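You operate a simulated robot arm through the tools that you are given. There is no shell and no other tool. Be economical: measure what you need, move in short steps, check, and stop when the job is done.

You are at the controls of a simulated robot arm. One attempt, no reset.

Task
Trim the 28 and 12 volt supplies back to their figures.
Fine: set the meter knob to each in turn and bring it within one part in a hundred; meter knob off at the end. Leave the other controls.

The check looks at the end state, three seconds after you hand in, the way a careful person would. Anything else that was tipped, shoved, dropped, spilled or broken makes it a failure.

Robot
A 6-joint arm with a four-finger gripper on a trunk, on a base that drives. Base frame: it is fixed to the floor where the robot stands at the start and does not move with it; the origin is under the middle of the robot, x ahead of it, y to its left, z up. Lengths are in cm, angles in degrees, forces in N, time in s.
Its first joint turns from -166.0 to 166.0 degrees. Places, roughly: battery switch [120, 0, 90]; blue slider [120, 0, 100]; breaker of the fire board [120, 10, 130]; cabinet lamp test button [120, 10, 90]; green slider [120, 0, 100]; horn fault switch [130, -20, 110]; horn key [130, -20, 130]; key marked CLEAR [130, -10, 130]; late key [130, -20, 130]; load key [130, -20, 130]; loop A fault switch [120, -10, 110]; loop A key [130, -10, 130]; loop B fault switch [130, -20, 110]; loop B key [130, -20, 130]; meter knob [120, 0, 130]; pulse key [130, -20, 130]. Payload 3.43 kg.
The TCP is the grasp point between the finger pads, 3 cm short of the fingertips. In the tool frame z runs along the fingers and y along their closing line. The gripper opens to 12 cm. The gripper's body begins 8.5 cm behind the TCP.
Orientation is told as [roll, pitch, yaw] about the base's x, y, z axes, in that order, counted from this pose: with the fingers straight down and closing along the base's y, the tool's x points along the base's -x, its y along +y and its z along -z.

Tools
- The arm moves only by the tool drive_tool. Its argument "increments" is a list of rows, each an object of numbers (a shift or turn left out is 0, a gripper value left out holds the last): "dx", "dy", "dz": the shift along the tool's x, y, z in cm; "ax", "ay", "az": the turn, a rotation vector about the tool's x, y, z in degrees; "gripper": the gripper command, from -1 (fully open) to 1 (shut), values between in proportion. In form: [{"dx": .., "dy": .., "dz": .., "ax": .., "ay": .., "az": .., "gripper": ..}, ...]. A call has 1 to 8 rows; each row shifts and turns the commanded pose from where the row before left it, along the tool's axes as they then stand. Rows are played at 5 a second. More than 5 cm and 8.6 degrees between two rows, or a gripper value outside its range, and nothing of the call is played. Where a pose cannot be reached the arm comes as near as it can. A force on the tool above 90 N (or 10 N above the force at the start of the call, whichever is more), or a blocked arm, ends the call early, and 0.2 s more pass. Each finger halts on what it meets, pressing with about 30 N; the grip force reading is that of the motor and also rises with nothing between the fingers. The clock runs only during rows and for 0.2 s after the last one: add rows that do not move to give the fingers time. The reply holds the time, the measured pose of the TCP, the force on the tool along the base axes, the opening and the grip force, in the units named above and with some noise, with the torque about the TCP (base axes, N m) and any sound that the robot's microphone picked up.
- Cameras (640 x 400 px; columns grow to the right, rows downward): "scene" is now at [-19.17, 17.58, 129.54]; the picture's right is [-0.08, -1.00, 0.00], its down [0.14, -0.01, -0.99] and it looks along [0.99, -0.08, 0.14] (base axes); focal length 256 px, centre (320, 200). "wrist" rides on the gripper at [7.1, -1.7, -12.1] in the tool frame; the picture's right is [0.23, 0.97, 0.00], its down [-0.81, 0.19, -0.55] and it looks along [-0.54, 0.13, 0.83] (tool axes); focal length 275 px, centre (320, 200). There is no depth. A picture from a camera that has moved, and an enlarged one, comes with that camera's place and axes in the base frame and with its lens. The place of the scene camera against the robot may be out by one fixed shift of up to 2.5 cm in any direction.
- grab_frame(camera): a new picture of that camera. It takes no simulated time.
- drive_base(legs): drives the robot by 1 to 6 legs, each [ahead, turn to the left] in cm and degrees, along the robot's own axes; the way and the turn of a leg run together, so that a leg with both is an arc; at most 150 cm and 180 degrees a leg. The arm and the cameras ride along, it lands a little off, and it stops where it bumps. It gives what a move gives.
- turn_head(pan, tilt): turns the head with the scene camera to pan (to the left, within 143 degrees either way) and tilt (down, from -29 to 69), counted from straight ahead of the robot. It gives what a move gives.
- zoom(camera, box): a new picture of the part [left, top, right, bottom] of that camera's present view, enlarged. It takes no simulated time.
- finish_job(): hands the job in; it is judged then, once.

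Work in short steps. Places have to be worked out from the pictures, the camera data and where the tool is seen: move nearer, look again, correct. Check each grasp and each placing, and mend what went wrong. You have 120 turns and 82 pictures in all, those below and enlarged ones among them. Open the gripper and draw the arm clear of the work before you hand the job in, unless the task says otherwise; then end with one line.

The tools are called after ">>>" as name(argument=value, ...) on one line, values as JSON. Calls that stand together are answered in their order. drive_tool: Moves the arm, as the interface text tells. Its arguments: {"type":"object","properties":{"increments":{"type":"array","items":{"type":"object","properties":{"dx":{"type":"number"},"dy":{"type":"number"},"dz":{"type":"number"},"ax":{"type":"number"},"ay":{"type":"number"},"az":{"type":"number"},"gripper":{"type":"number"}}}}},"required":["increments"]} The other tools are called the same way: drive_base (legs) drives the base; turn_head (pan, tilt) turns the head that bears the scene camera; grab_frame (camera) takes a picture; zoom (camera, box) takes an enlarged picture of a part of a camera's view; finish_job () hands the job in.

At the start:

```text
clock: 0.0
tool_pos: [71.51, -15.43, 137.33]
tool_rot: [0.0, 0.1, 0.0]
contact_force: [-0.3, 0.2, -0.3]
ft_torque: [0.03, 0.0, 0.01]
opening: 12.0
finger_force: 0.0
robot x, y, heading: [0.09, -0.22, 0.1]
head pan, tilt: [-4.8, -8.8]
```

scene: 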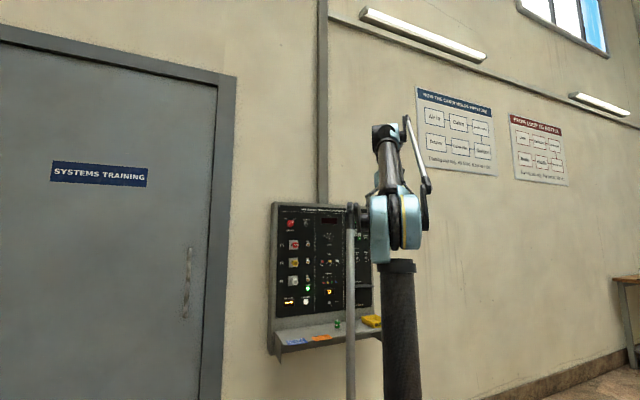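
wrist: 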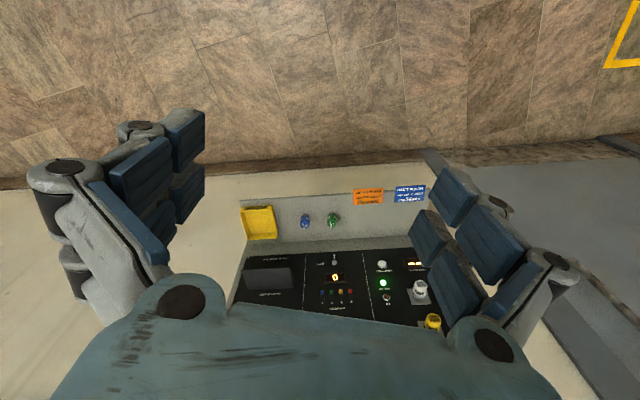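

The cabinet stands ahead on the wall, partly hidden by the arm. I zoom in on it first.

>>> zoom(camera="scene", box=[260, 195, 390, 350])

>>> zoom(camera="wrist", box=[220, 160, 460, 330])

```text
2.58 times, centred on (325, 272) of scene
camera zoom: at [-19.17, 17.58, 129.54], right [-0.08, -1.0, 0.0], down [0.14, -0.01, -0.99], along [0.99, -0.08, 0.14], focal length 659 px, centre (307, 13)
```

zoom: 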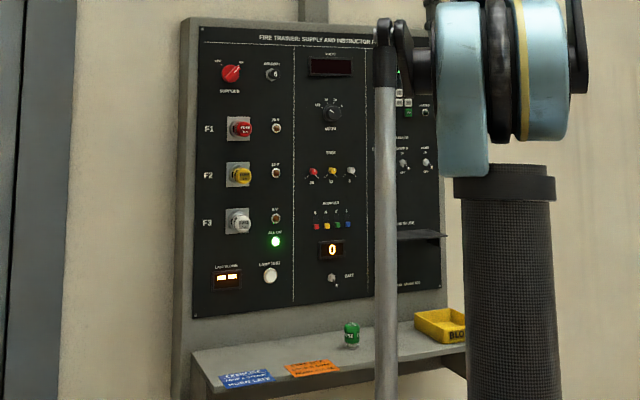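

```text
2.35 times, centred on (340, 245) of wrist
camera zoom: at [64.42, -17.22, 149.5], right [-0.23, 0.97, 0.0], down [0.81, 0.19, 0.55], along [0.54, 0.13, -0.83], focal length 648 px, centre (273, 94)
```

zoom: 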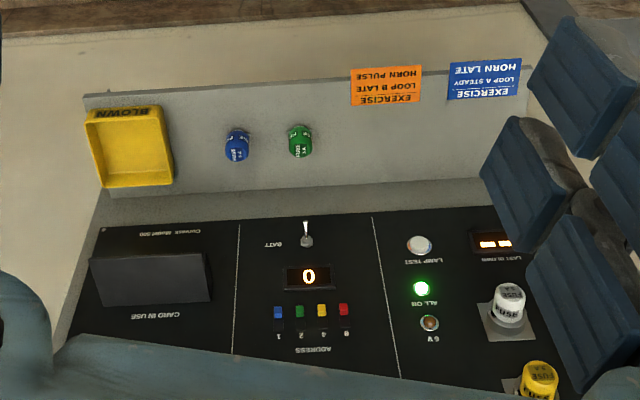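

The meter knob is near [120, 1, 128] and the trims near y 5, 1 and -3 at z 116. I turn the tool to point ahead at the panel.

>>> drive_tool(increments=[{"ay": -8.5}, {"ay": -8.5}, {"ay": -8.5}, {"ay": -8.5}, {"ay": -8.5}, {"ay": -8.5}])

>>> drive_tool(increments=[{"ay": -8.5}, {"ay": -8.5}, {"ay": -8.5}, {"ay": -8.5}, {"ay": -5}, {}])

>>> grab_frame(camera="wrist")

>>> grab_frame(camera="scene")

```text
clock: 1.4
tool_pos: [70.06, -15.32, 138.17]
tool_rot: [-0.1, -51.7, 0.1]
contact_force: [1.4, -0.3, 0.1]
ft_torque: [0.0, 0.0, -0.02]
opening: 11.99
finger_force: 0.0
robot x, y, heading: [0.34, -0.26, 0.1]
head pan, tilt: [-4.8, -8.8]
```

```text
clock: 2.8
tool_pos: [69.96, -15.33, 138.1]
tool_rot: [-177.3, -89.4, 177.4]
contact_force: [0.5, 0.5, -1.4]
ft_torque: [-0.01, -0.01, 0.04]
opening: 11.98
finger_force: 0.1
robot x, y, heading: [0.18, -0.77, 0.0]
head pan, tilt: [-4.8, -8.8]
```

```text
77 pictures are left
camera wrist: at [57.91, -17.11, 130.99], right [0.0, 0.97, -0.23], down [-0.56, 0.19, 0.8], along [0.83, 0.13, 0.55], focal length 275 px, centre (320, 200)
```

wrist: 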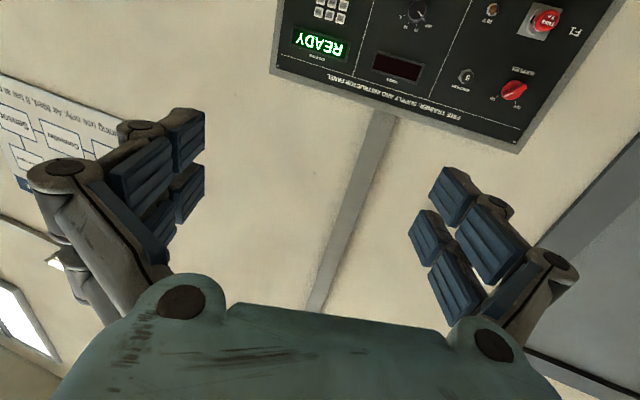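

```text
76 pictures are left
camera scene: at [-19.18, 17.58, 129.54], right [-0.08, -1.0, 0.0], down [0.14, -0.01, -0.99], along [0.99, -0.08, 0.14], focal length 256 px, centre (320, 200)
```

scene: 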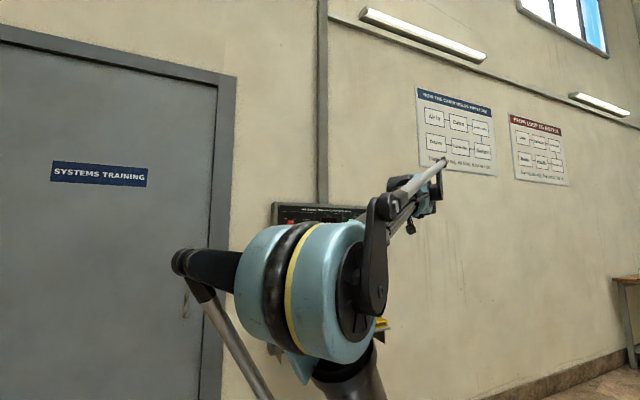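

The wrist view shows the panel turned about 20° (its normal points toward -x, -y), centred near [120, 0], with its top at about z 145. I drive nearer and turn so that the head camera sees past the arm.

>>> drive_base(legs=[[0, -38], [55, 0], [0, 13]])

>>> turn_head(pan=50, tilt=0)

>>> grab_frame(camera="scene")

```text
clock: 8.9
tool_pos: [100.98, -76.8, 138.17]
tool_rot: [-177.1, -89.2, 152.6]
contact_force: [0.3, 0.0, -0.1]
ft_torque: [0.02, 0.01, -0.02]
opening: 12.0
finger_force: 0.0
robot x, y, heading: [43.64, -34.6, -24.5]
head pan, tilt: [-4.8, -8.8]
```

```text
clock: 10.1
tool_pos: [99.56, -75.9, 139.13]
tool_rot: [-177.4, -88.6, 153.0]
contact_force: [-0.3, 0.5, 0.4]
ft_torque: [-0.02, 0.05, 0.03]
opening: 12.0
finger_force: 0.0
robot x, y, heading: [43.61, -34.69, -24.7]
head pan, tilt: [50.0, 0.0]
```

```text
75 pictures are left
camera scene: at [34.48, -1.37, 128.23], right [0.43, -0.9, -0.01], down [-0.01, 0.01, -1.0], along [0.9, 0.43, -0.01], focal length 256 px, centre (320, 200)
```

scene: 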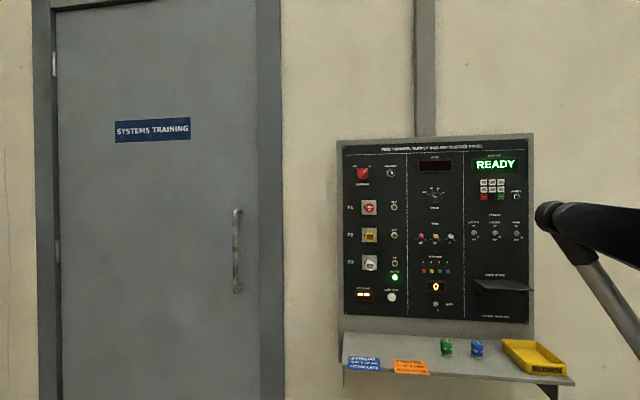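

The panel is now in clear view and nearly face on, so I zoom in on its middle column.

>>> zoom(camera="scene", box=[400, 148, 480, 198])

>>> zoom(camera="scene", box=[335, 135, 535, 260])

>>> zoom(camera="scene", box=[400, 205, 480, 255])

```text
8.00 times, centred on (440, 173) of scene
camera zoom: at [34.48, -1.37, 128.23], right [0.43, -0.9, -0.01], down [-0.01, 0.01, -1.0], along [0.9, 0.43, -0.01], focal length 2044 px, centre (-640, 416)
```

zoom: 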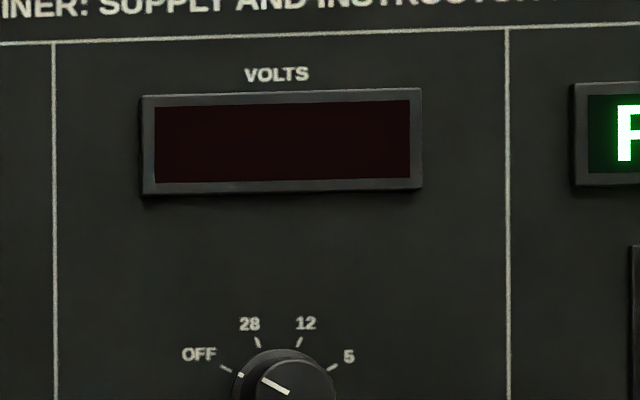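

```text
3.20 times, centred on (435, 198) of scene
camera zoom: at [34.48, -1.37, 128.23], right [0.43, -0.9, -0.01], down [-0.01, 0.01, -1.0], along [0.9, 0.43, -0.01], focal length 818 px, centre (-48, 208)
```

zoom: 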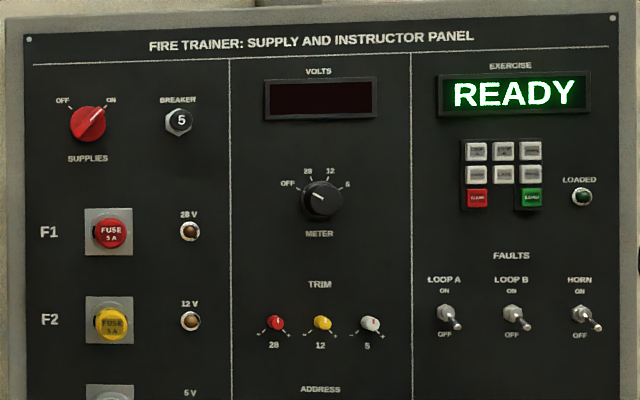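

```text
8.00 times, centred on (440, 230) of scene
camera zoom: at [34.48, -1.37, 128.23], right [0.43, -0.9, -0.01], down [-0.01, 0.01, -1.0], along [0.9, 0.43, -0.01], focal length 2044 px, centre (-640, -40)
```

zoom: 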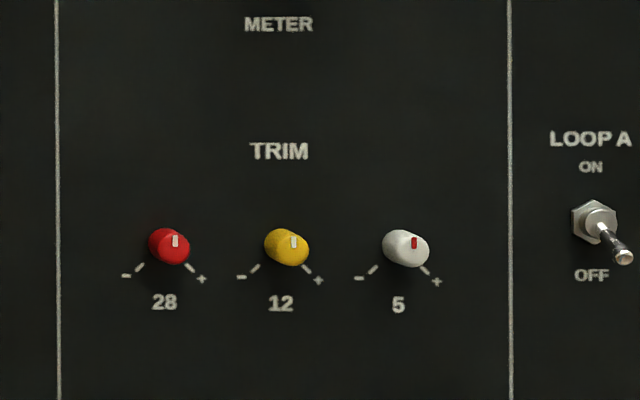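

Meter positions are OFF, 28, 12, 5, and the trims are about 1.7 cm knobs spaced 5 cm apart. I bring the gripper in front of the panel, turning it to yaw 20°.

>>> drive_tool(increments=[{"dy": 4.9, "ax": -7.5}, {"dy": 4.9, "ax": -7.5}, {"dy": 4.9, "ax": -7.5}, {"dy": 4.9, "ax": -7.5}, {"dy": 4.9, "ax": -7.5}, {"dy": 4.9, "ax": -7.5}, {}])

>>> drive_tool(increments=[{"dy": 4.5, "dz": 0.8, "dx": 1.2}, {"dy": 4.5, "dz": 0.8, "dx": 1.2}, {"dy": 4.5, "dz": 0.8, "dx": 1.2}, {"dy": 4.5, "dz": 0.8, "dx": 1.2}, {"dy": 4.5, "dz": 0.8, "dx": 1.2}, {"dy": 4.5, "dz": 0.8, "dx": 1.2}, {"dy": 4.5, "dz": 0.8, "dx": 1.2}, {}])

>>> grab_frame(camera="wrist")

>>> grab_frame(camera="scene")

```text
clock: 11.7
tool_pos: [102.32, -47.41, 138.82]
tool_rot: [-132.9, -88.7, 153.4]
contact_force: [0.9, -0.6, 0.0]
ft_torque: [0.0, 0.0, 0.05]
opening: 12.01
finger_force: 0.2
robot x, y, heading: [43.44, -34.36, -24.5]
head pan, tilt: [50.0, 0.0]
```

```text
clock: 13.7
tool_pos: [100.13, -21.67, 130.56]
tool_rot: [-139.3, -87.8, 149.2]
contact_force: [0.1, 0.4, 0.5]
ft_torque: [-0.01, -0.01, -0.01]
opening: 12.0
finger_force: 0.0
robot x, y, heading: [43.38, -34.31, -24.4]
head pan, tilt: [50.0, 0.0]
stopped in row 8: the arm was blocked; the commanded pose is now the measured one
```

```text
71 pictures are left
camera wrist: at [88.69, -25.67, 123.16], right [-0.16, 0.95, -0.25], down [-0.6, 0.11, 0.79], along [0.78, 0.28, 0.56], focal length 275 px, centre (320, 200)
```

wrist: 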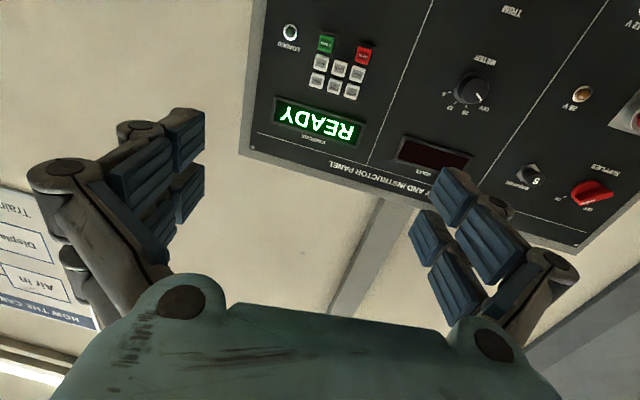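

```text
70 pictures are left
camera scene: at [34.49, -1.34, 128.22], right [0.43, -0.9, -0.01], down [-0.01, 0.01, -1.0], along [0.9, 0.43, -0.01], focal length 256 px, centre (320, 200)
```

scene: 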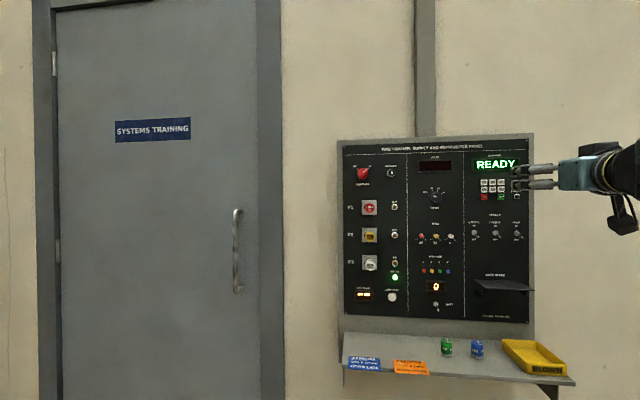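

The arm got blocked because it is too close to the trunk. Triangulating from both cameras puts the meter knob at [120.8, 0.5, 127]. I back the base off a little.

>>> drive_base(legs=[[-13, 0]])

>>> drive_tool(increments=[{"dy": 4.5}, {"dy": 4.5}, {"dy": 4.5}, {"dy": 3}, {}])

>>> grab_frame(camera="wrist")

>>> grab_frame(camera="scene")

```text
clock: 15.0
tool_pos: [88.13, -16.25, 130.4]
tool_rot: [-139.4, -87.9, 149.3]
contact_force: [-0.1, 0.3, -0.6]
ft_torque: [0.0, 0.01, 0.01]
opening: 11.98
finger_force: 0.0
robot x, y, heading: [31.71, -28.96, -24.6]
head pan, tilt: [50.0, 0.0]
```

```text
clock: 16.2
tool_pos: [83.94, 0.47, 130.46]
tool_rot: [-141.3, -87.4, 151.4]
contact_force: [0.0, 0.5, 0.0]
ft_torque: [0.05, 0.0, 0.04]
opening: 11.99
finger_force: 0.1
robot x, y, heading: [31.52, -29.35, -24.5]
head pan, tilt: [50.0, 0.0]
```

```text
69 pictures are left
camera wrist: at [72.63, -3.45, 123.12], right [-0.16, 0.95, -0.26], down [-0.61, 0.11, 0.78], along [0.78, 0.28, 0.56], focal length 275 px, centre (320, 200)
```

wrist: 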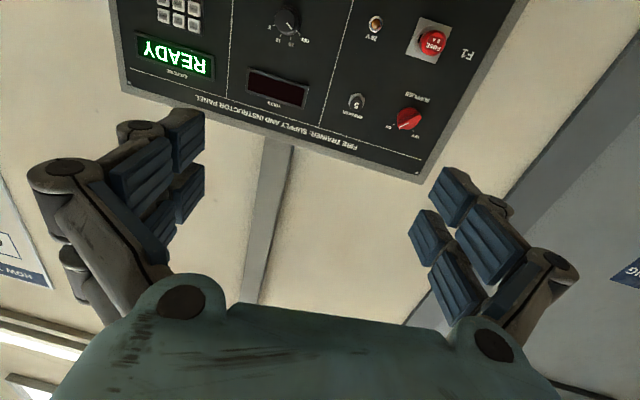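

```text
68 pictures are left
camera scene: at [22.46, 4.15, 128.23], right [0.43, -0.9, -0.01], down [-0.01, 0.01, -1.0], along [0.9, 0.43, -0.01], focal length 256 px, centre (320, 200)
```

scene: 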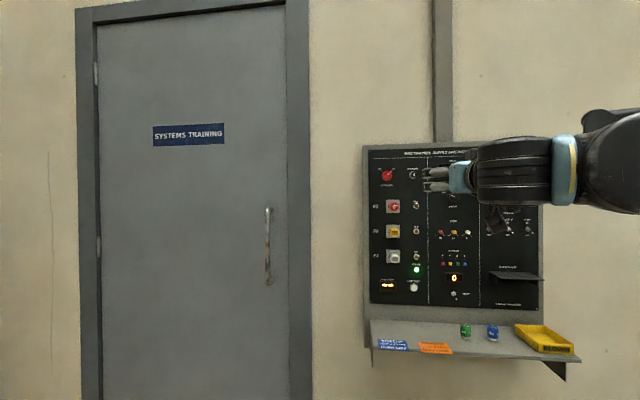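

The tool has ended at yaw 10° with a 2° upward pitch. I straighten it to the panel normal, close to about 7 cm, and move to about 12 cm in front of the meter knob.

>>> drive_tool(increments=[{"ax": -5, "ay": 1.2, "az": 0.9, "gripper": -0.17}, {"ax": -5, "ay": 1.2, "az": 0.9}, {"dz": 3.8, "dy": -2.1, "dx": 0.6}, {"dz": 3.8, "dy": -2.1, "dx": 0.6}, {"dz": 3.8, "dy": -2.1, "dx": 0.6}, {"dz": 3.8, "dy": -2.1, "dx": 0.6}, {"dz": 3.8, "dy": -2.1, "dx": 0.6}, {"dz": 3.5, "dy": -2.1, "dx": 0.5}])

>>> grab_frame(camera="wrist")

>>> grab_frame(camera="scene")

```text
clock: 18.0
tool_pos: [109.25, -3.57, 126.97]
tool_rot: [-7.8, -89.6, 27.7]
contact_force: [-0.2, 0.5, 0.5]
ft_torque: [0.02, -0.01, 0.0]
opening: 7.01
finger_force: 0.1
robot x, y, heading: [31.5, -29.12, -24.6]
head pan, tilt: [50.0, 0.0]
```

```text
67 pictures are left
camera wrist: at [98.51, -9.36, 119.94], right [-0.33, 0.91, -0.23], down [-0.58, -0.01, 0.81], along [0.74, 0.41, 0.53], focal length 275 px, centre (320, 200)
```

wrist: 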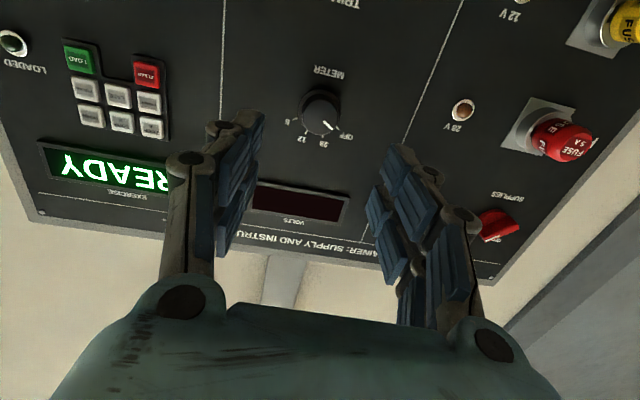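

```text
66 pictures are left
camera scene: at [22.43, 4.14, 128.23], right [0.43, -0.9, -0.01], down [-0.01, 0.01, -1.0], along [0.9, 0.43, -0.01], focal length 256 px, centre (320, 200)
```

scene: 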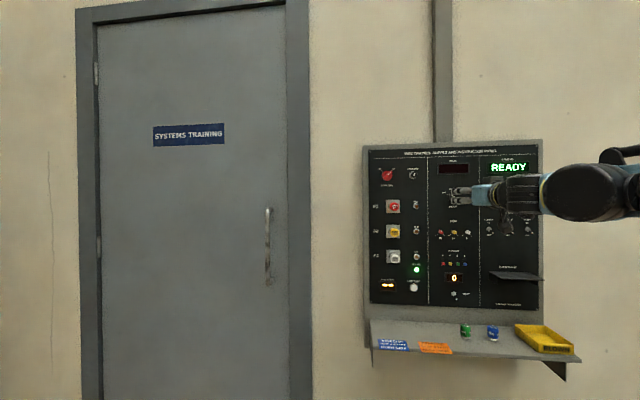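

The gripper is lined up sideways, and the knob lies 1 cm lower along the tool axis and about 12 cm ahead. I come in 8 cm and look.

>>> drive_tool(increments=[{"dz": 3, "dx": 1.0}, {"dz": 3}, {"dz": 2}, {}])

>>> grab_frame(camera="wrist")

>>> zoom(camera="scene", box=[420, 150, 500, 200])

```text
clock: 19.0
tool_pos: [116.83, -0.84, 125.74]
tool_rot: [-9.5, -89.5, 29.4]
contact_force: [-0.5, 0.8, -0.4]
ft_torque: [-0.02, 0.0, 0.03]
opening: 7.02
finger_force: 0.1
robot x, y, heading: [31.58, -28.98, -24.6]
head pan, tilt: [50.0, 0.0]
```

```text
65 pictures are left
camera wrist: at [106.01, -6.63, 118.84], right [-0.33, 0.91, -0.23], down [-0.58, -0.01, 0.81], along [0.74, 0.41, 0.53], focal length 275 px, centre (320, 200)
```

wrist: 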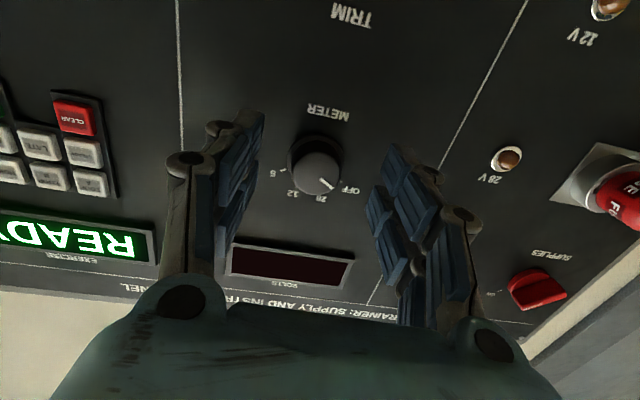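

```text
8.00 times, centred on (460, 175) of scene
camera zoom: at [22.45, 4.15, 128.23], right [0.43, -0.9, -0.01], down [-0.01, 0.01, -1.0], along [0.9, 0.43, -0.01], focal length 2044 px, centre (-800, 400)
```

zoom: 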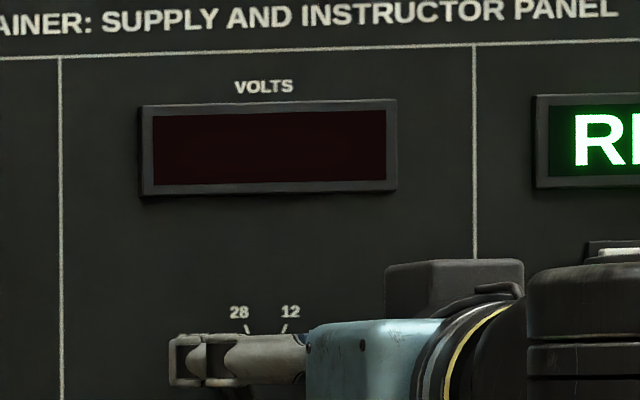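

The knob face is about level with the fingertips and centred, and the knob stands about 2 cm tall. I advance 1.3 cm and close on it.

>>> drive_tool(increments=[{"dz": 0.7, "dx": -0.2, "dy": -0.1}, {"dz": 0.6}, {}, {"gripper": 0.3}, {"gripper": 0.5}, {}, {}])

>>> grab_frame(camera="wrist")

```text
clock: 20.6
tool_pos: [118.12, -0.54, 126.06]
tool_rot: [-9.1, -89.6, 29.2]
contact_force: [1.5, -2.1, -0.8]
ft_torque: [-0.03, -0.02, -0.05]
opening: 3.1
finger_force: 1.2
robot x, y, heading: [31.34, -28.85, -24.7]
head pan, tilt: [50.0, 0.0]
```

```text
63 pictures are left
camera wrist: at [107.24, -6.29, 119.02], right [-0.33, 0.91, -0.23], down [-0.58, -0.01, 0.81], along [0.74, 0.41, 0.53], focal length 275 px, centre (320, 200)
```

wrist: 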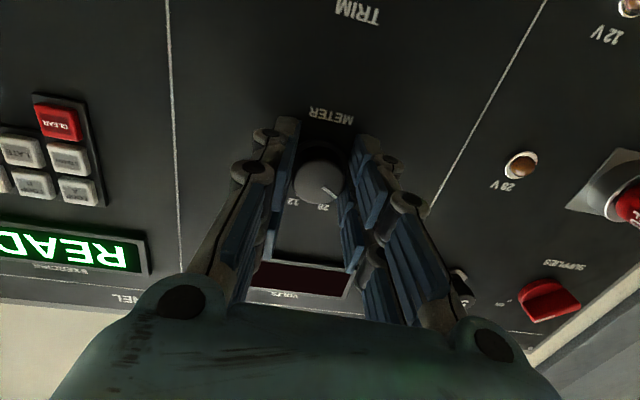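

The fingers hold the knob, so I tighten and turn it 40° clockwise to the 28 position.

>>> drive_tool(increments=[{"gripper": 0.75}, {}, {"az": 8}, {"az": 8}, {"az": 8}, {"az": 8}, {"az": 8}, {}])

>>> zoom(camera="scene", box=[420, 150, 500, 200])

>>> grab_frame(camera="wrist")

```text
clock: 22.4
tool_pos: [117.86, -0.24, 126.07]
tool_rot: [89.3, -50.1, -69.5]
contact_force: [6.1, 33.6, 29.9]
ft_torque: [-0.14, -0.17, 1.29]
opening: 3.05
finger_force: 44.7
robot x, y, heading: [31.58, -28.6, -24.5]
head pan, tilt: [50.0, 0.0]
```

```text
8.00 times, centred on (460, 175) of scene
camera zoom: at [22.35, 4.27, 128.18], right [0.43, -0.9, -0.01], down [-0.01, 0.0, -1.0], along [0.9, 0.43, -0.01], focal length 2044 px, centre (-800, 400)
```

zoom: 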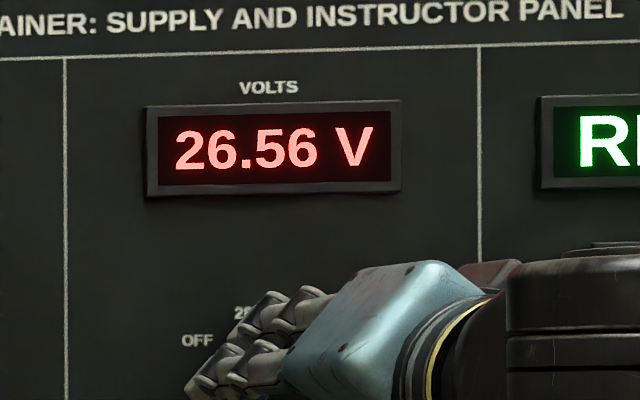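

```text
61 pictures are left
camera wrist: at [105.43, -1.37, 119.71], right [-0.3, 0.84, 0.45], down [-0.39, -0.54, 0.75], along [0.87, 0.06, 0.49], focal length 275 px, centre (320, 200)
```

wrist: 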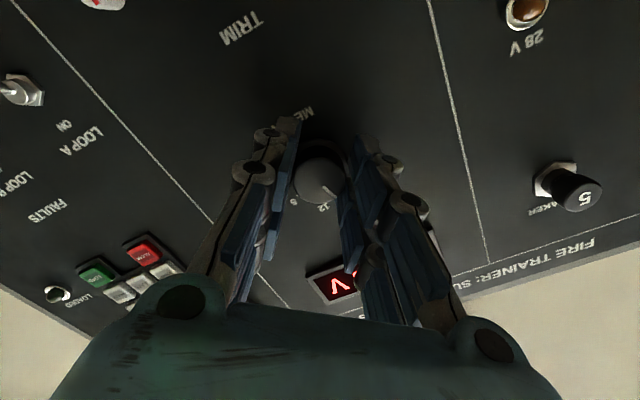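

The meter reads 26.56 V on 28. I let go, draw back 6 cm and rotate the gripper back level.

>>> drive_tool(increments=[{"gripper": 0.3}, {"gripper": -0.1}, {}, {"dz": -3}, {"dz": -3}, {}])

>>> drive_tool(increments=[{"az": -8}, {"az": -8}, {"az": -8}, {"az": -8}, {"az": -8}, {}])

>>> grab_frame(camera="wrist")

>>> zoom(camera="scene", box=[400, 150, 520, 250])

```text
clock: 23.8
tool_pos: [112.37, -2.47, 126.09]
tool_rot: [89.4, -50.0, -69.6]
contact_force: [0.2, 0.4, -0.4]
ft_torque: [-0.01, 0.01, 0.01]
opening: 6.6
finger_force: 0.1
robot x, y, heading: [31.6, -28.94, -24.6]
head pan, tilt: [50.0, 0.0]
```

```text
clock: 25.2
tool_pos: [112.4, -2.57, 126.04]
tool_rot: [-21.5, -89.6, 41.4]
contact_force: [-0.5, 0.0, -0.7]
ft_torque: [0.0, 0.04, -0.04]
opening: 6.6
finger_force: 0.0
robot x, y, heading: [31.5, -28.82, -24.7]
head pan, tilt: [50.0, 0.0]
```

```text
60 pictures are left
camera wrist: at [101.6, -8.37, 119.09], right [-0.33, 0.91, -0.23], down [-0.58, 0.0, 0.81], along [0.74, 0.41, 0.53], focal length 275 px, centre (320, 200)
```

wrist: 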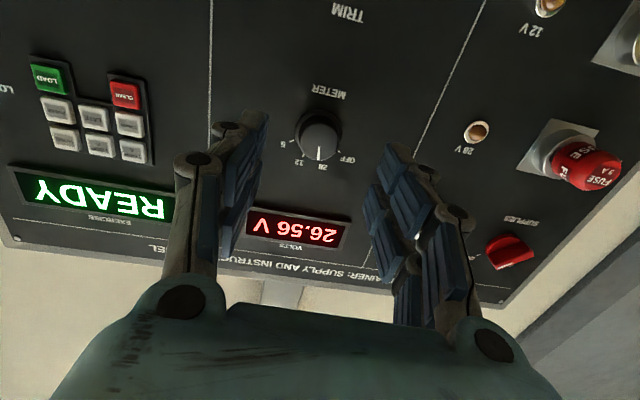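

```text
4.00 times, centred on (460, 200) of scene
camera zoom: at [22.47, 4.16, 128.23], right [0.43, -0.9, -0.01], down [-0.01, 0.01, -1.0], along [0.9, 0.43, -0.01], focal length 1022 px, centre (-240, 200)
```

zoom: 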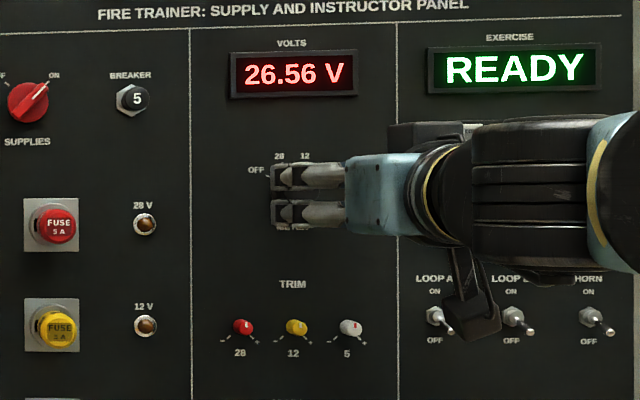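

The knob points at 28, so I go to the red 28 trim, about 11.8 cm lower and 4.5 cm to the left, with the fingers closed to about 3.5 cm.

>>> drive_tool(increments=[{"dx": 3, "dy": 1.1, "gripper": 0.4}, {"dx": 3, "dy": 1.1}, {"dx": 3, "dy": 1.1}, {"dx": 2.8, "dy": 1.1}, {}])

>>> grab_frame(camera="wrist")

>>> zoom(camera="scene", box=[400, 150, 520, 250])

```text
clock: 26.4
tool_pos: [110.8, 1.52, 114.27]
tool_rot: [-10.2, -89.6, 30.1]
contact_force: [-0.6, -0.2, -0.4]
ft_torque: [0.03, 0.03, -0.04]
opening: 3.58
finger_force: 0.0
robot x, y, heading: [31.65, -29.19, -24.9]
head pan, tilt: [50.0, 0.0]
```

```text
58 pictures are left
camera wrist: at [100.03, -4.2, 107.27], right [-0.33, 0.91, -0.23], down [-0.58, 0.0, 0.81], along [0.74, 0.41, 0.53], focal length 275 px, centre (320, 200)
```

wrist: 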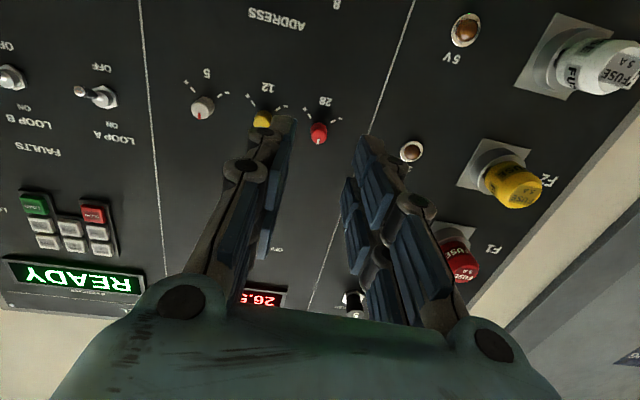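

```text
4.00 times, centred on (460, 200) of scene
camera zoom: at [22.47, 4.16, 128.23], right [0.43, -0.9, -0.01], down [-0.01, 0.01, -1.0], along [0.9, 0.43, -0.01], focal length 1022 px, centre (-240, 200)
```

zoom: 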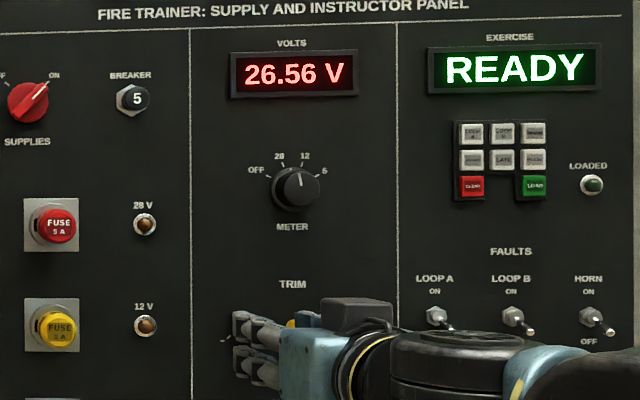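

The red trim is well centred, with its face about 8 cm ahead of the TCP. I move in 4 cm and check.

>>> drive_tool(increments=[{"dz": 2}, {"dz": 2}, {}])

>>> grab_frame(camera="wrist")

```text
clock: 27.2
tool_pos: [114.54, 2.98, 114.14]
tool_rot: [-9.6, -89.6, 29.5]
contact_force: [-0.3, -0.7, 0.4]
ft_torque: [0.01, -0.03, -0.01]
opening: 3.57
finger_force: 0.1
robot x, y, heading: [31.37, -28.64, -24.8]
head pan, tilt: [50.0, 0.0]
```

```text
56 pictures are left
camera wrist: at [103.75, -2.85, 107.23], right [-0.33, 0.91, -0.23], down [-0.58, -0.01, 0.81], along [0.74, 0.41, 0.53], focal length 275 px, centre (320, 200)
```

wrist: 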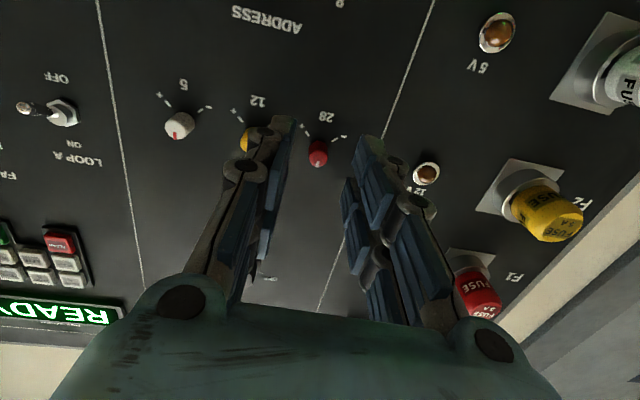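

The trim face is about 4 cm from the TCP and nearly centred. I advance 1.9 cm and close on it.

>>> drive_tool(increments=[{"dz": 1, "dy": -0.15}, {"dz": 0.9}, {}, {"gripper": 0.6}, {"gripper": 0.72}, {}, {}])

>>> grab_frame(camera="wrist")

>>> zoom(camera="scene", box=[400, 150, 520, 250])

```text
clock: 28.8
tool_pos: [116.42, 3.45, 114.25]
tool_rot: [-9.5, -89.6, 29.6]
contact_force: [-0.1, -0.2, 1.2]
ft_torque: [0.01, 0.01, 0.02]
opening: 1.68
finger_force: 0.0
robot x, y, heading: [31.46, -28.98, -24.8]
head pan, tilt: [50.0, 0.0]
```

```text
55 pictures are left
camera wrist: at [105.58, -2.34, 107.24], right [-0.33, 0.91, -0.23], down [-0.58, -0.01, 0.81], along [0.74, 0.41, 0.53], focal length 275 px, centre (320, 200)
```

wrist: 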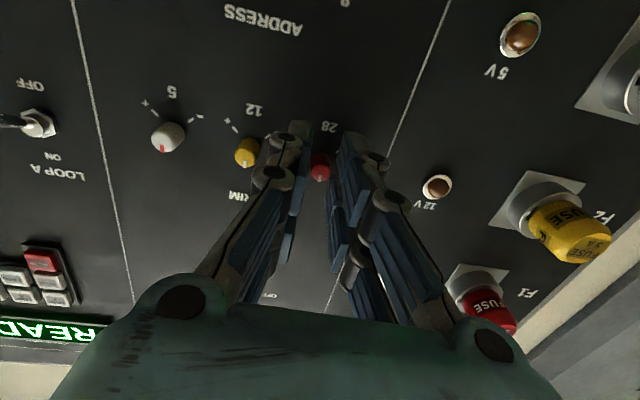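

```text
4.00 times, centred on (460, 200) of scene
camera zoom: at [22.46, 4.15, 128.23], right [0.43, -0.9, -0.01], down [-0.01, 0.01, -1.0], along [0.9, 0.43, -0.01], focal length 1022 px, centre (-240, 200)
```

zoom: 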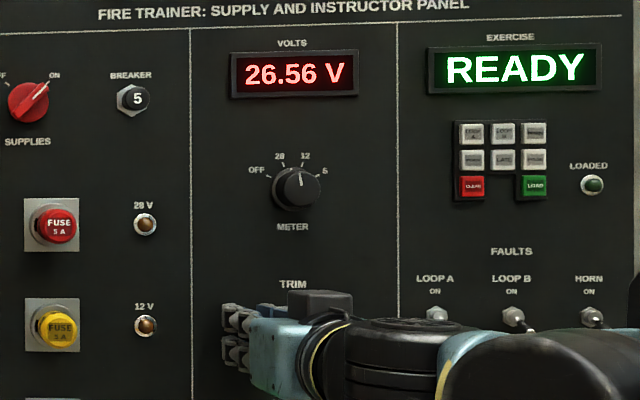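

The fingers straddle the knob at 1.68 cm without pressing yet. I tighten and turn +16° as a test.

>>> drive_tool(increments=[{"gripper": 0.8}, {"gripper": 0.9}, {}, {"az": 5.3}, {"az": 5.3}, {"az": 5.4}, {}])

>>> zoom(camera="scene", box=[400, 150, 520, 250])

>>> grab_frame(camera="wrist")

```text
clock: 30.4
tool_pos: [116.26, 3.63, 114.36]
tool_rot: [88.6, -74.0, -68.5]
contact_force: [-7.1, 25.2, 6.8]
ft_torque: [-0.01, -0.03, 0.68]
opening: 1.11
finger_force: 44.5
robot x, y, heading: [31.61, -29.04, -24.6]
head pan, tilt: [50.0, 0.0]
```

```text
4.00 times, centred on (460, 200) of scene
camera zoom: at [22.39, 4.25, 128.19], right [0.43, -0.9, -0.01], down [-0.01, 0.0, -1.0], along [0.9, 0.43, -0.01], focal length 1022 px, centre (-240, 200)
```

zoom: 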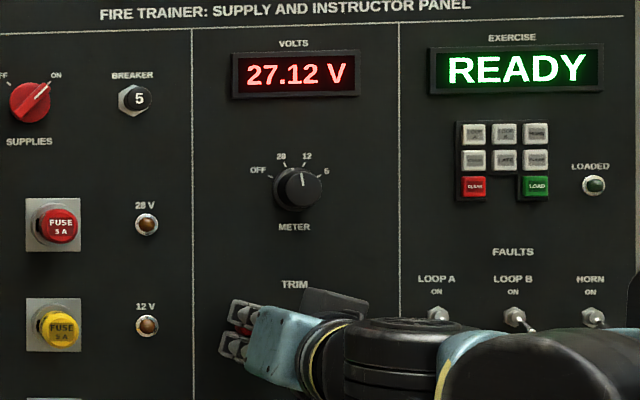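

```text
52 pictures are left
camera wrist: at [104.84, -0.27, 107.07], right [-0.34, 0.94, 0.05], down [-0.5, -0.22, 0.84], along [0.8, 0.26, 0.55], focal length 275 px, centre (320, 200)
```

wrist: 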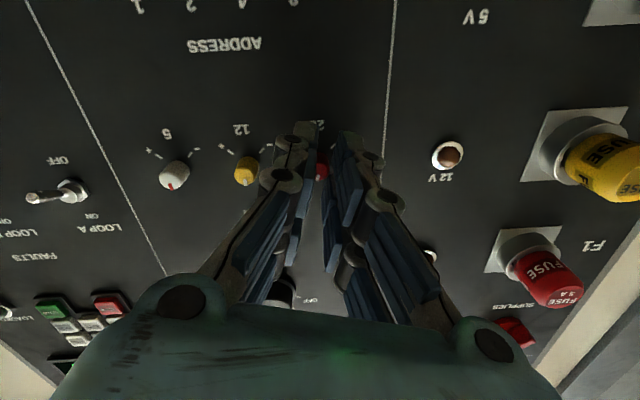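

16° gave +0.56 V, so about 25° more is needed. I relieve the sideways load slightly and turn another 20°.

>>> drive_tool(increments=[{"dy": 0.15}, {"az": 5}, {"az": 5}, {"az": 5}, {"az": 5}, {}])

>>> zoom(camera="scene", box=[400, 150, 520, 250])

```text
clock: 31.8
tool_pos: [116.33, 3.55, 114.37]
tool_rot: [89.5, -54.0, -69.6]
contact_force: [-0.6, 3.7, 15.7]
ft_torque: [0.12, -0.29, 0.26]
opening: 1.34
finger_force: 6.7
robot x, y, heading: [31.37, -28.97, -24.9]
head pan, tilt: [50.0, 0.0]
```

```text
4.00 times, centred on (460, 200) of scene
camera zoom: at [22.39, 4.15, 128.22], right [0.43, -0.9, -0.01], down [-0.01, 0.01, -1.0], along [0.9, 0.43, -0.01], focal length 1022 px, centre (-240, 200)
```

zoom: 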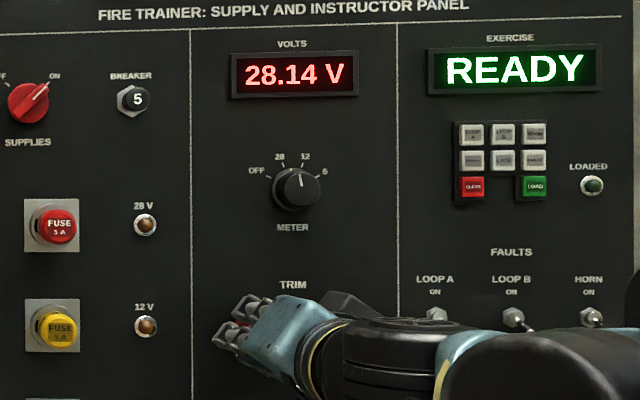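

28.14 V is already inside the ±0.28 band. I trim back 2.5° to centre it and check again.

>>> drive_tool(increments=[{"az": -2.5}, {}, {}])

>>> zoom(camera="scene", box=[430, 150, 510, 200])

```text
clock: 32.6
tool_pos: [116.28, 3.61, 114.31]
tool_rot: [89.4, -56.6, -69.5]
contact_force: [-4.4, 7.4, 11.3]
ft_torque: [0.09, -0.29, 0.17]
opening: 1.31
finger_force: 6.1
robot x, y, heading: [31.46, -28.81, -24.4]
head pan, tilt: [50.0, 0.0]
```

```text
8.00 times, centred on (470, 175) of scene
camera zoom: at [22.4, 4.17, 128.22], right [0.43, -0.9, -0.01], down [-0.01, 0.01, -1.0], along [0.9, 0.43, -0.01], focal length 2044 px, centre (-880, 400)
```

zoom: 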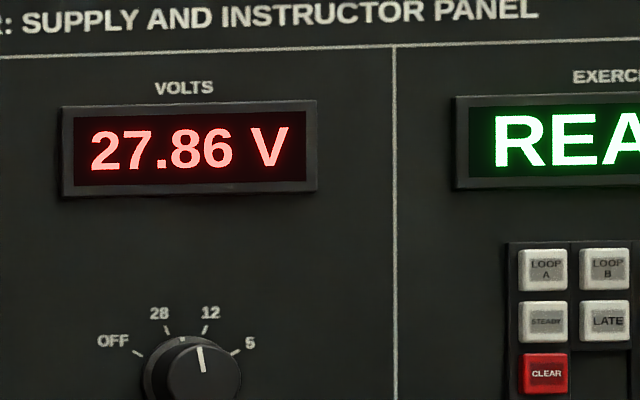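

27.86 V is also in band. I nudge +1.2°, then open gently and read.

>>> drive_tool(increments=[{"az": 1.2}, {}, {"gripper": 0.7}, {"gripper": 0.5}, {"gripper": 0.4}, {}])

>>> zoom(camera="scene", box=[430, 150, 510, 200])

```text
clock: 34.0
tool_pos: [116.34, 3.46, 114.3]
tool_rot: [89.3, -55.5, -69.5]
contact_force: [0.2, 1.3, -0.4]
ft_torque: [0.01, 0.01, 0.02]
opening: 3.55
finger_force: 0.0
robot x, y, heading: [31.57, -29.2, -24.5]
head pan, tilt: [50.0, 0.0]
```

```text
8.00 times, centred on (470, 175) of scene
camera zoom: at [22.47, 4.17, 128.23], right [0.43, -0.9, -0.01], down [-0.01, 0.01, -1.0], along [0.9, 0.43, -0.01], focal length 2044 px, centre (-880, 400)
```

zoom: 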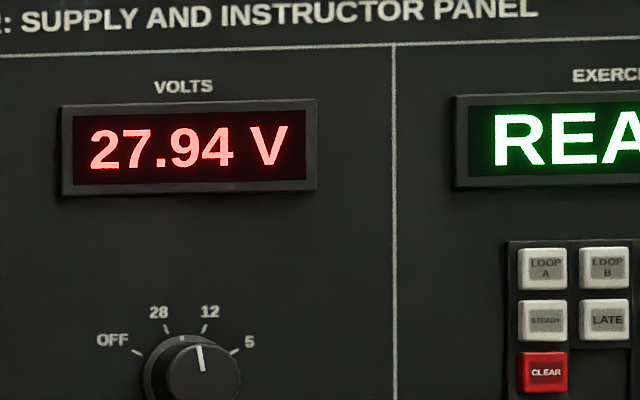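

27.94 V is set. I draw back, level the gripper, and return in front of the meter knob.

>>> drive_tool(increments=[{"dz": -3}, {"dz": -3}, {"az": -7}, {"az": -7}, {"az": -7}, {"az": -7}, {"az": -6.7}, {}])

>>> drive_tool(increments=[{"dx": -3, "dy": -1, "gripper": -0.17}, {"dx": -3, "dy": -1}, {"dx": -3, "dy": -1}, {"dx": -2.8, "dy": -1.1}, {}])

>>> grab_frame(camera="wrist")

```text
clock: 35.8
tool_pos: [110.7, 1.55, 114.27]
tool_rot: [-20.4, -89.5, 40.3]
contact_force: [-0.7, 0.6, 0.7]
ft_torque: [-0.01, 0.02, 0.01]
opening: 3.6
finger_force: 0.1
robot x, y, heading: [31.45, -28.72, -24.2]
head pan, tilt: [50.0, 0.0]
```

```text
clock: 37.0
tool_pos: [112.25, -2.21, 126.25]
tool_rot: [-9.1, -89.6, 29.1]
contact_force: [0.7, -0.5, -0.5]
ft_torque: [0.03, 0.0, 0.04]
opening: 7.02
finger_force: 0.1
robot x, y, heading: [31.65, -28.95, -24.8]
head pan, tilt: [50.0, 0.0]
```

```text
48 pictures are left
camera wrist: at [101.36, -8.05, 119.19], right [-0.33, 0.91, -0.23], down [-0.58, -0.01, 0.81], along [0.74, 0.41, 0.53], focal length 275 px, centre (320, 200)
```

wrist: 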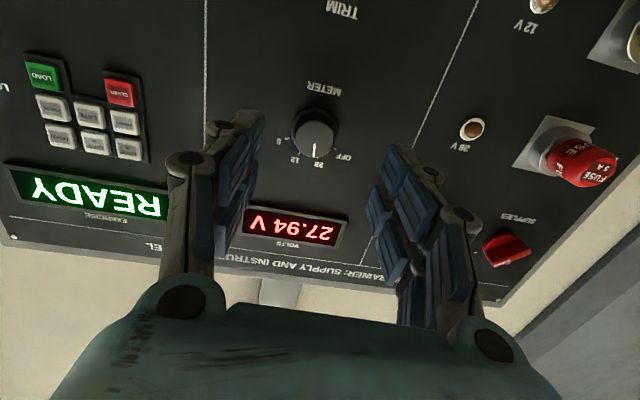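

The knob sits 0.3 cm to the right of the gripper's centreline. I correct that, advance 6 cm and grip.

>>> drive_tool(increments=[{"dz": 3, "dy": -0.3}, {"dz": 2, "dx": 0.1}, {"dz": 1}, {}, {"gripper": 0.3}, {"gripper": 0.5}, {"gripper": 0.75}, {}])

>>> drive_tool(increments=[{"az": 8}, {"az": 8}, {"az": 8}, {"az": 8}, {"az": 8}, {}])

>>> zoom(camera="scene", box=[400, 150, 520, 250])

```text
clock: 38.8
tool_pos: [118.01, -0.49, 126.02]
tool_rot: [-9.0, -89.7, 28.9]
contact_force: [2.4, -2.2, 0.7]
ft_torque: [0.04, -0.09, -0.04]
opening: 3.06
finger_force: 45.0
robot x, y, heading: [31.95, -29.01, -24.8]
head pan, tilt: [50.0, 0.0]
```

```text
clock: 40.2
tool_pos: [117.71, -0.18, 126.02]
tool_rot: [89.5, -50.0, -69.5]
contact_force: [1.7, 31.3, 32.2]
ft_torque: [-0.15, -0.22, 1.44]
opening: 3.03
finger_force: 45.0
robot x, y, heading: [31.74, -29.17, -24.3]
head pan, tilt: [50.0, 0.0]
```

```text
4.00 times, centred on (460, 200) of scene
camera zoom: at [22.33, 4.27, 128.18], right [0.43, -0.9, -0.01], down [-0.01, 0.0, -1.0], along [0.9, 0.43, -0.01], focal length 1022 px, centre (-240, 200)
```

zoom: 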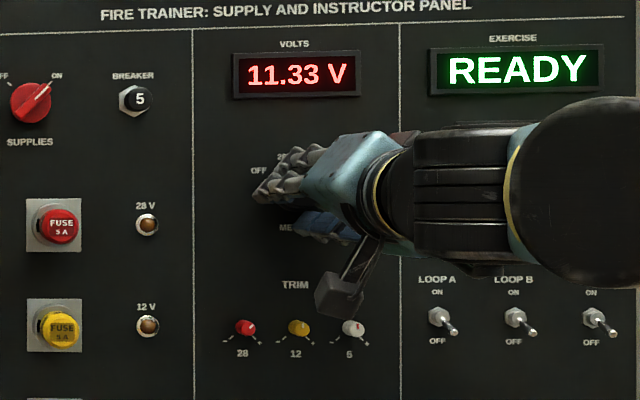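

It reads 11.33 V on 12. I release, draw back, level the gripper, and move down to the yellow trim.

>>> drive_tool(increments=[{"gripper": 0.3}, {"gripper": -0.1}, {}, {"dz": -3}, {"dz": -3}, {"az": -8}, {"az": -8}, {"az": -8}])

>>> drive_tool(increments=[{"az": -8}, {"az": -8, "gripper": 0.4}, {"dx": 3}, {"dx": 3}, {"dx": 3}, {"dx": 2.8}, {}])

>>> grab_frame(camera="wrist")

>>> zoom(camera="scene", box=[400, 150, 520, 250])

```text
clock: 42.0
tool_pos: [112.33, -2.55, 126.07]
tool_rot: [88.5, -74.1, -68.7]
contact_force: [0.1, 0.3, -0.4]
ft_torque: [0.04, 0.02, -0.04]
opening: 6.58
finger_force: 0.1
robot x, y, heading: [31.65, -28.84, -24.7]
head pan, tilt: [50.0, 0.0]
```

```text
clock: 43.6
tool_pos: [112.19, -2.5, 114.18]
tool_rot: [-10.2, -89.5, 30.0]
contact_force: [-0.2, -0.9, 0.1]
ft_torque: [0.0, -0.01, 0.01]
opening: 3.59
finger_force: 0.1
robot x, y, heading: [31.65, -28.88, -24.8]
head pan, tilt: [50.0, 0.0]
```

```text
46 pictures are left
camera wrist: at [101.41, -8.39, 107.2], right [-0.33, 0.91, -0.23], down [-0.58, -0.01, 0.81], along [0.74, 0.41, 0.53], focal length 275 px, centre (320, 200)
```

wrist: 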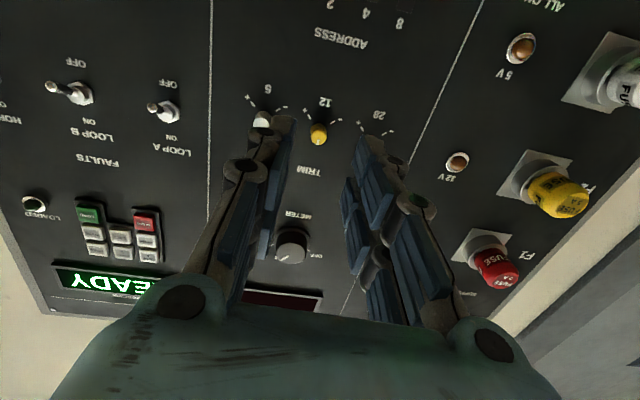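

```text
4.00 times, centred on (460, 200) of scene
camera zoom: at [22.48, 4.17, 128.23], right [0.43, -0.9, -0.01], down [-0.01, 0.01, -1.0], along [0.9, 0.43, -0.01], focal length 1022 px, centre (-240, 200)
```

zoom: 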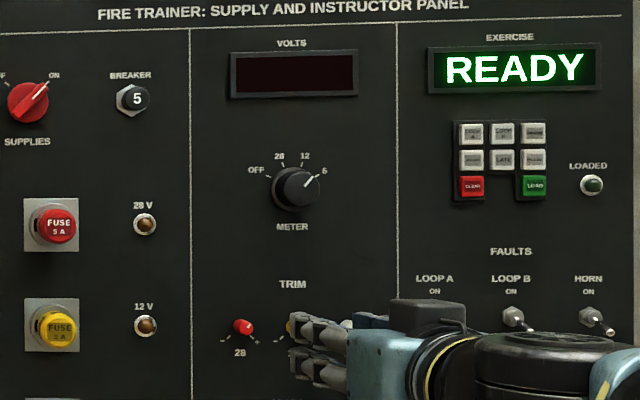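

The meter is blank, so the knob may have slipped past 12 on release. I zoom in on it.

>>> zoom(camera="scene", box=[450, 180, 490, 205])

>>> zoom(camera="wrist", box=[260, 200, 340, 280])

```text
16.00 times, centred on (470, 192) of scene
camera zoom: at [22.48, 4.17, 128.23], right [0.43, -0.9, -0.01], down [-0.01, 0.01, -1.0], along [0.9, 0.43, -0.01], focal length 4087 px, centre (-2080, 320)
```

zoom: 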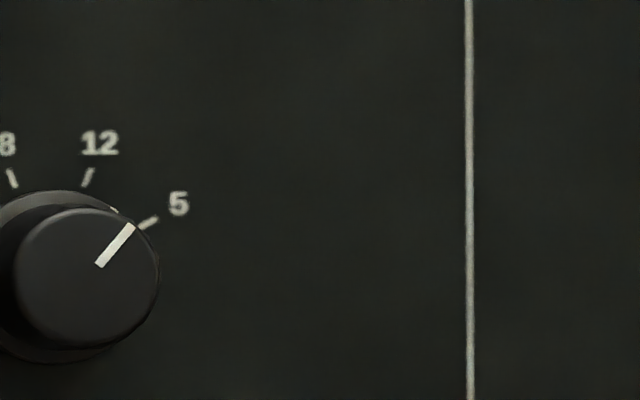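

```text
5.00 times, centred on (300, 240) of wrist
camera zoom: at [101.41, -8.39, 107.2], right [-0.33, 0.91, -0.23], down [-0.58, -0.01, 0.81], along [0.74, 0.41, 0.53], focal length 1376 px, centre (420, 0)
```

zoom: 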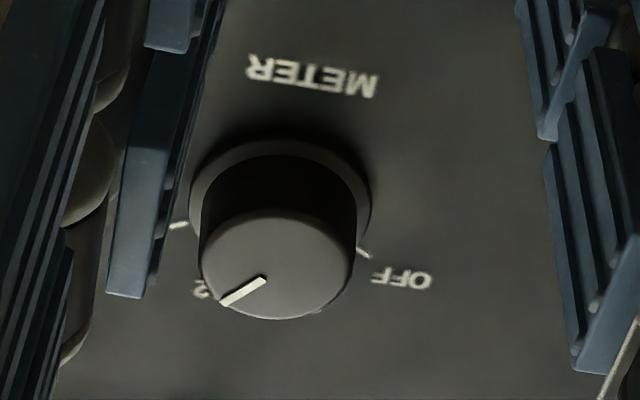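

The pointer sits midway between 12 and 5 because my grip was about 0.4 cm below the knob axis and twisted it on release. I go back 0.4 cm higher, turn it back about 20°, and will release in smaller steps.

>>> drive_tool(increments=[{"dx": -3, "gripper": -0.17}, {"dx": -3}, {"dx": -3}, {"dx": -3.2}, {"dz": 3, "dy": -0.1}, {"dz": 2.1}, {"dz": 1}, {}])

>>> grab_frame(camera="wrist")

```text
clock: 45.4
tool_pos: [118.06, -0.58, 126.31]
tool_rot: [-9.5, -89.6, 29.5]
contact_force: [0.0, -0.4, 0.3]
ft_torque: [0.01, 0.03, 0.03]
opening: 7.0
finger_force: 0.1
robot x, y, heading: [31.35, -28.94, -24.7]
head pan, tilt: [50.0, 0.0]
```

```text
42 pictures are left
camera wrist: at [107.28, -6.38, 119.39], right [-0.33, 0.91, -0.23], down [-0.58, -0.01, 0.81], along [0.74, 0.41, 0.53], focal length 275 px, centre (320, 200)
```

wrist: 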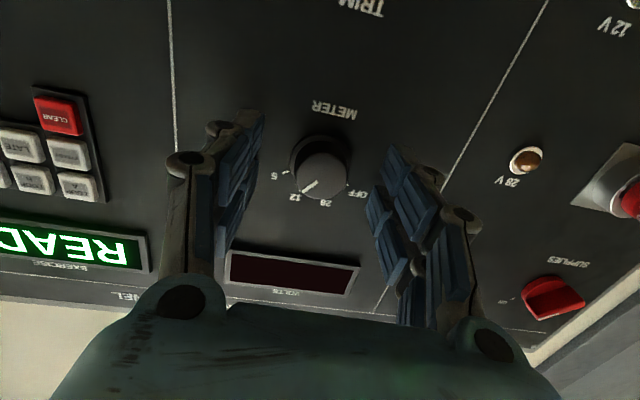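

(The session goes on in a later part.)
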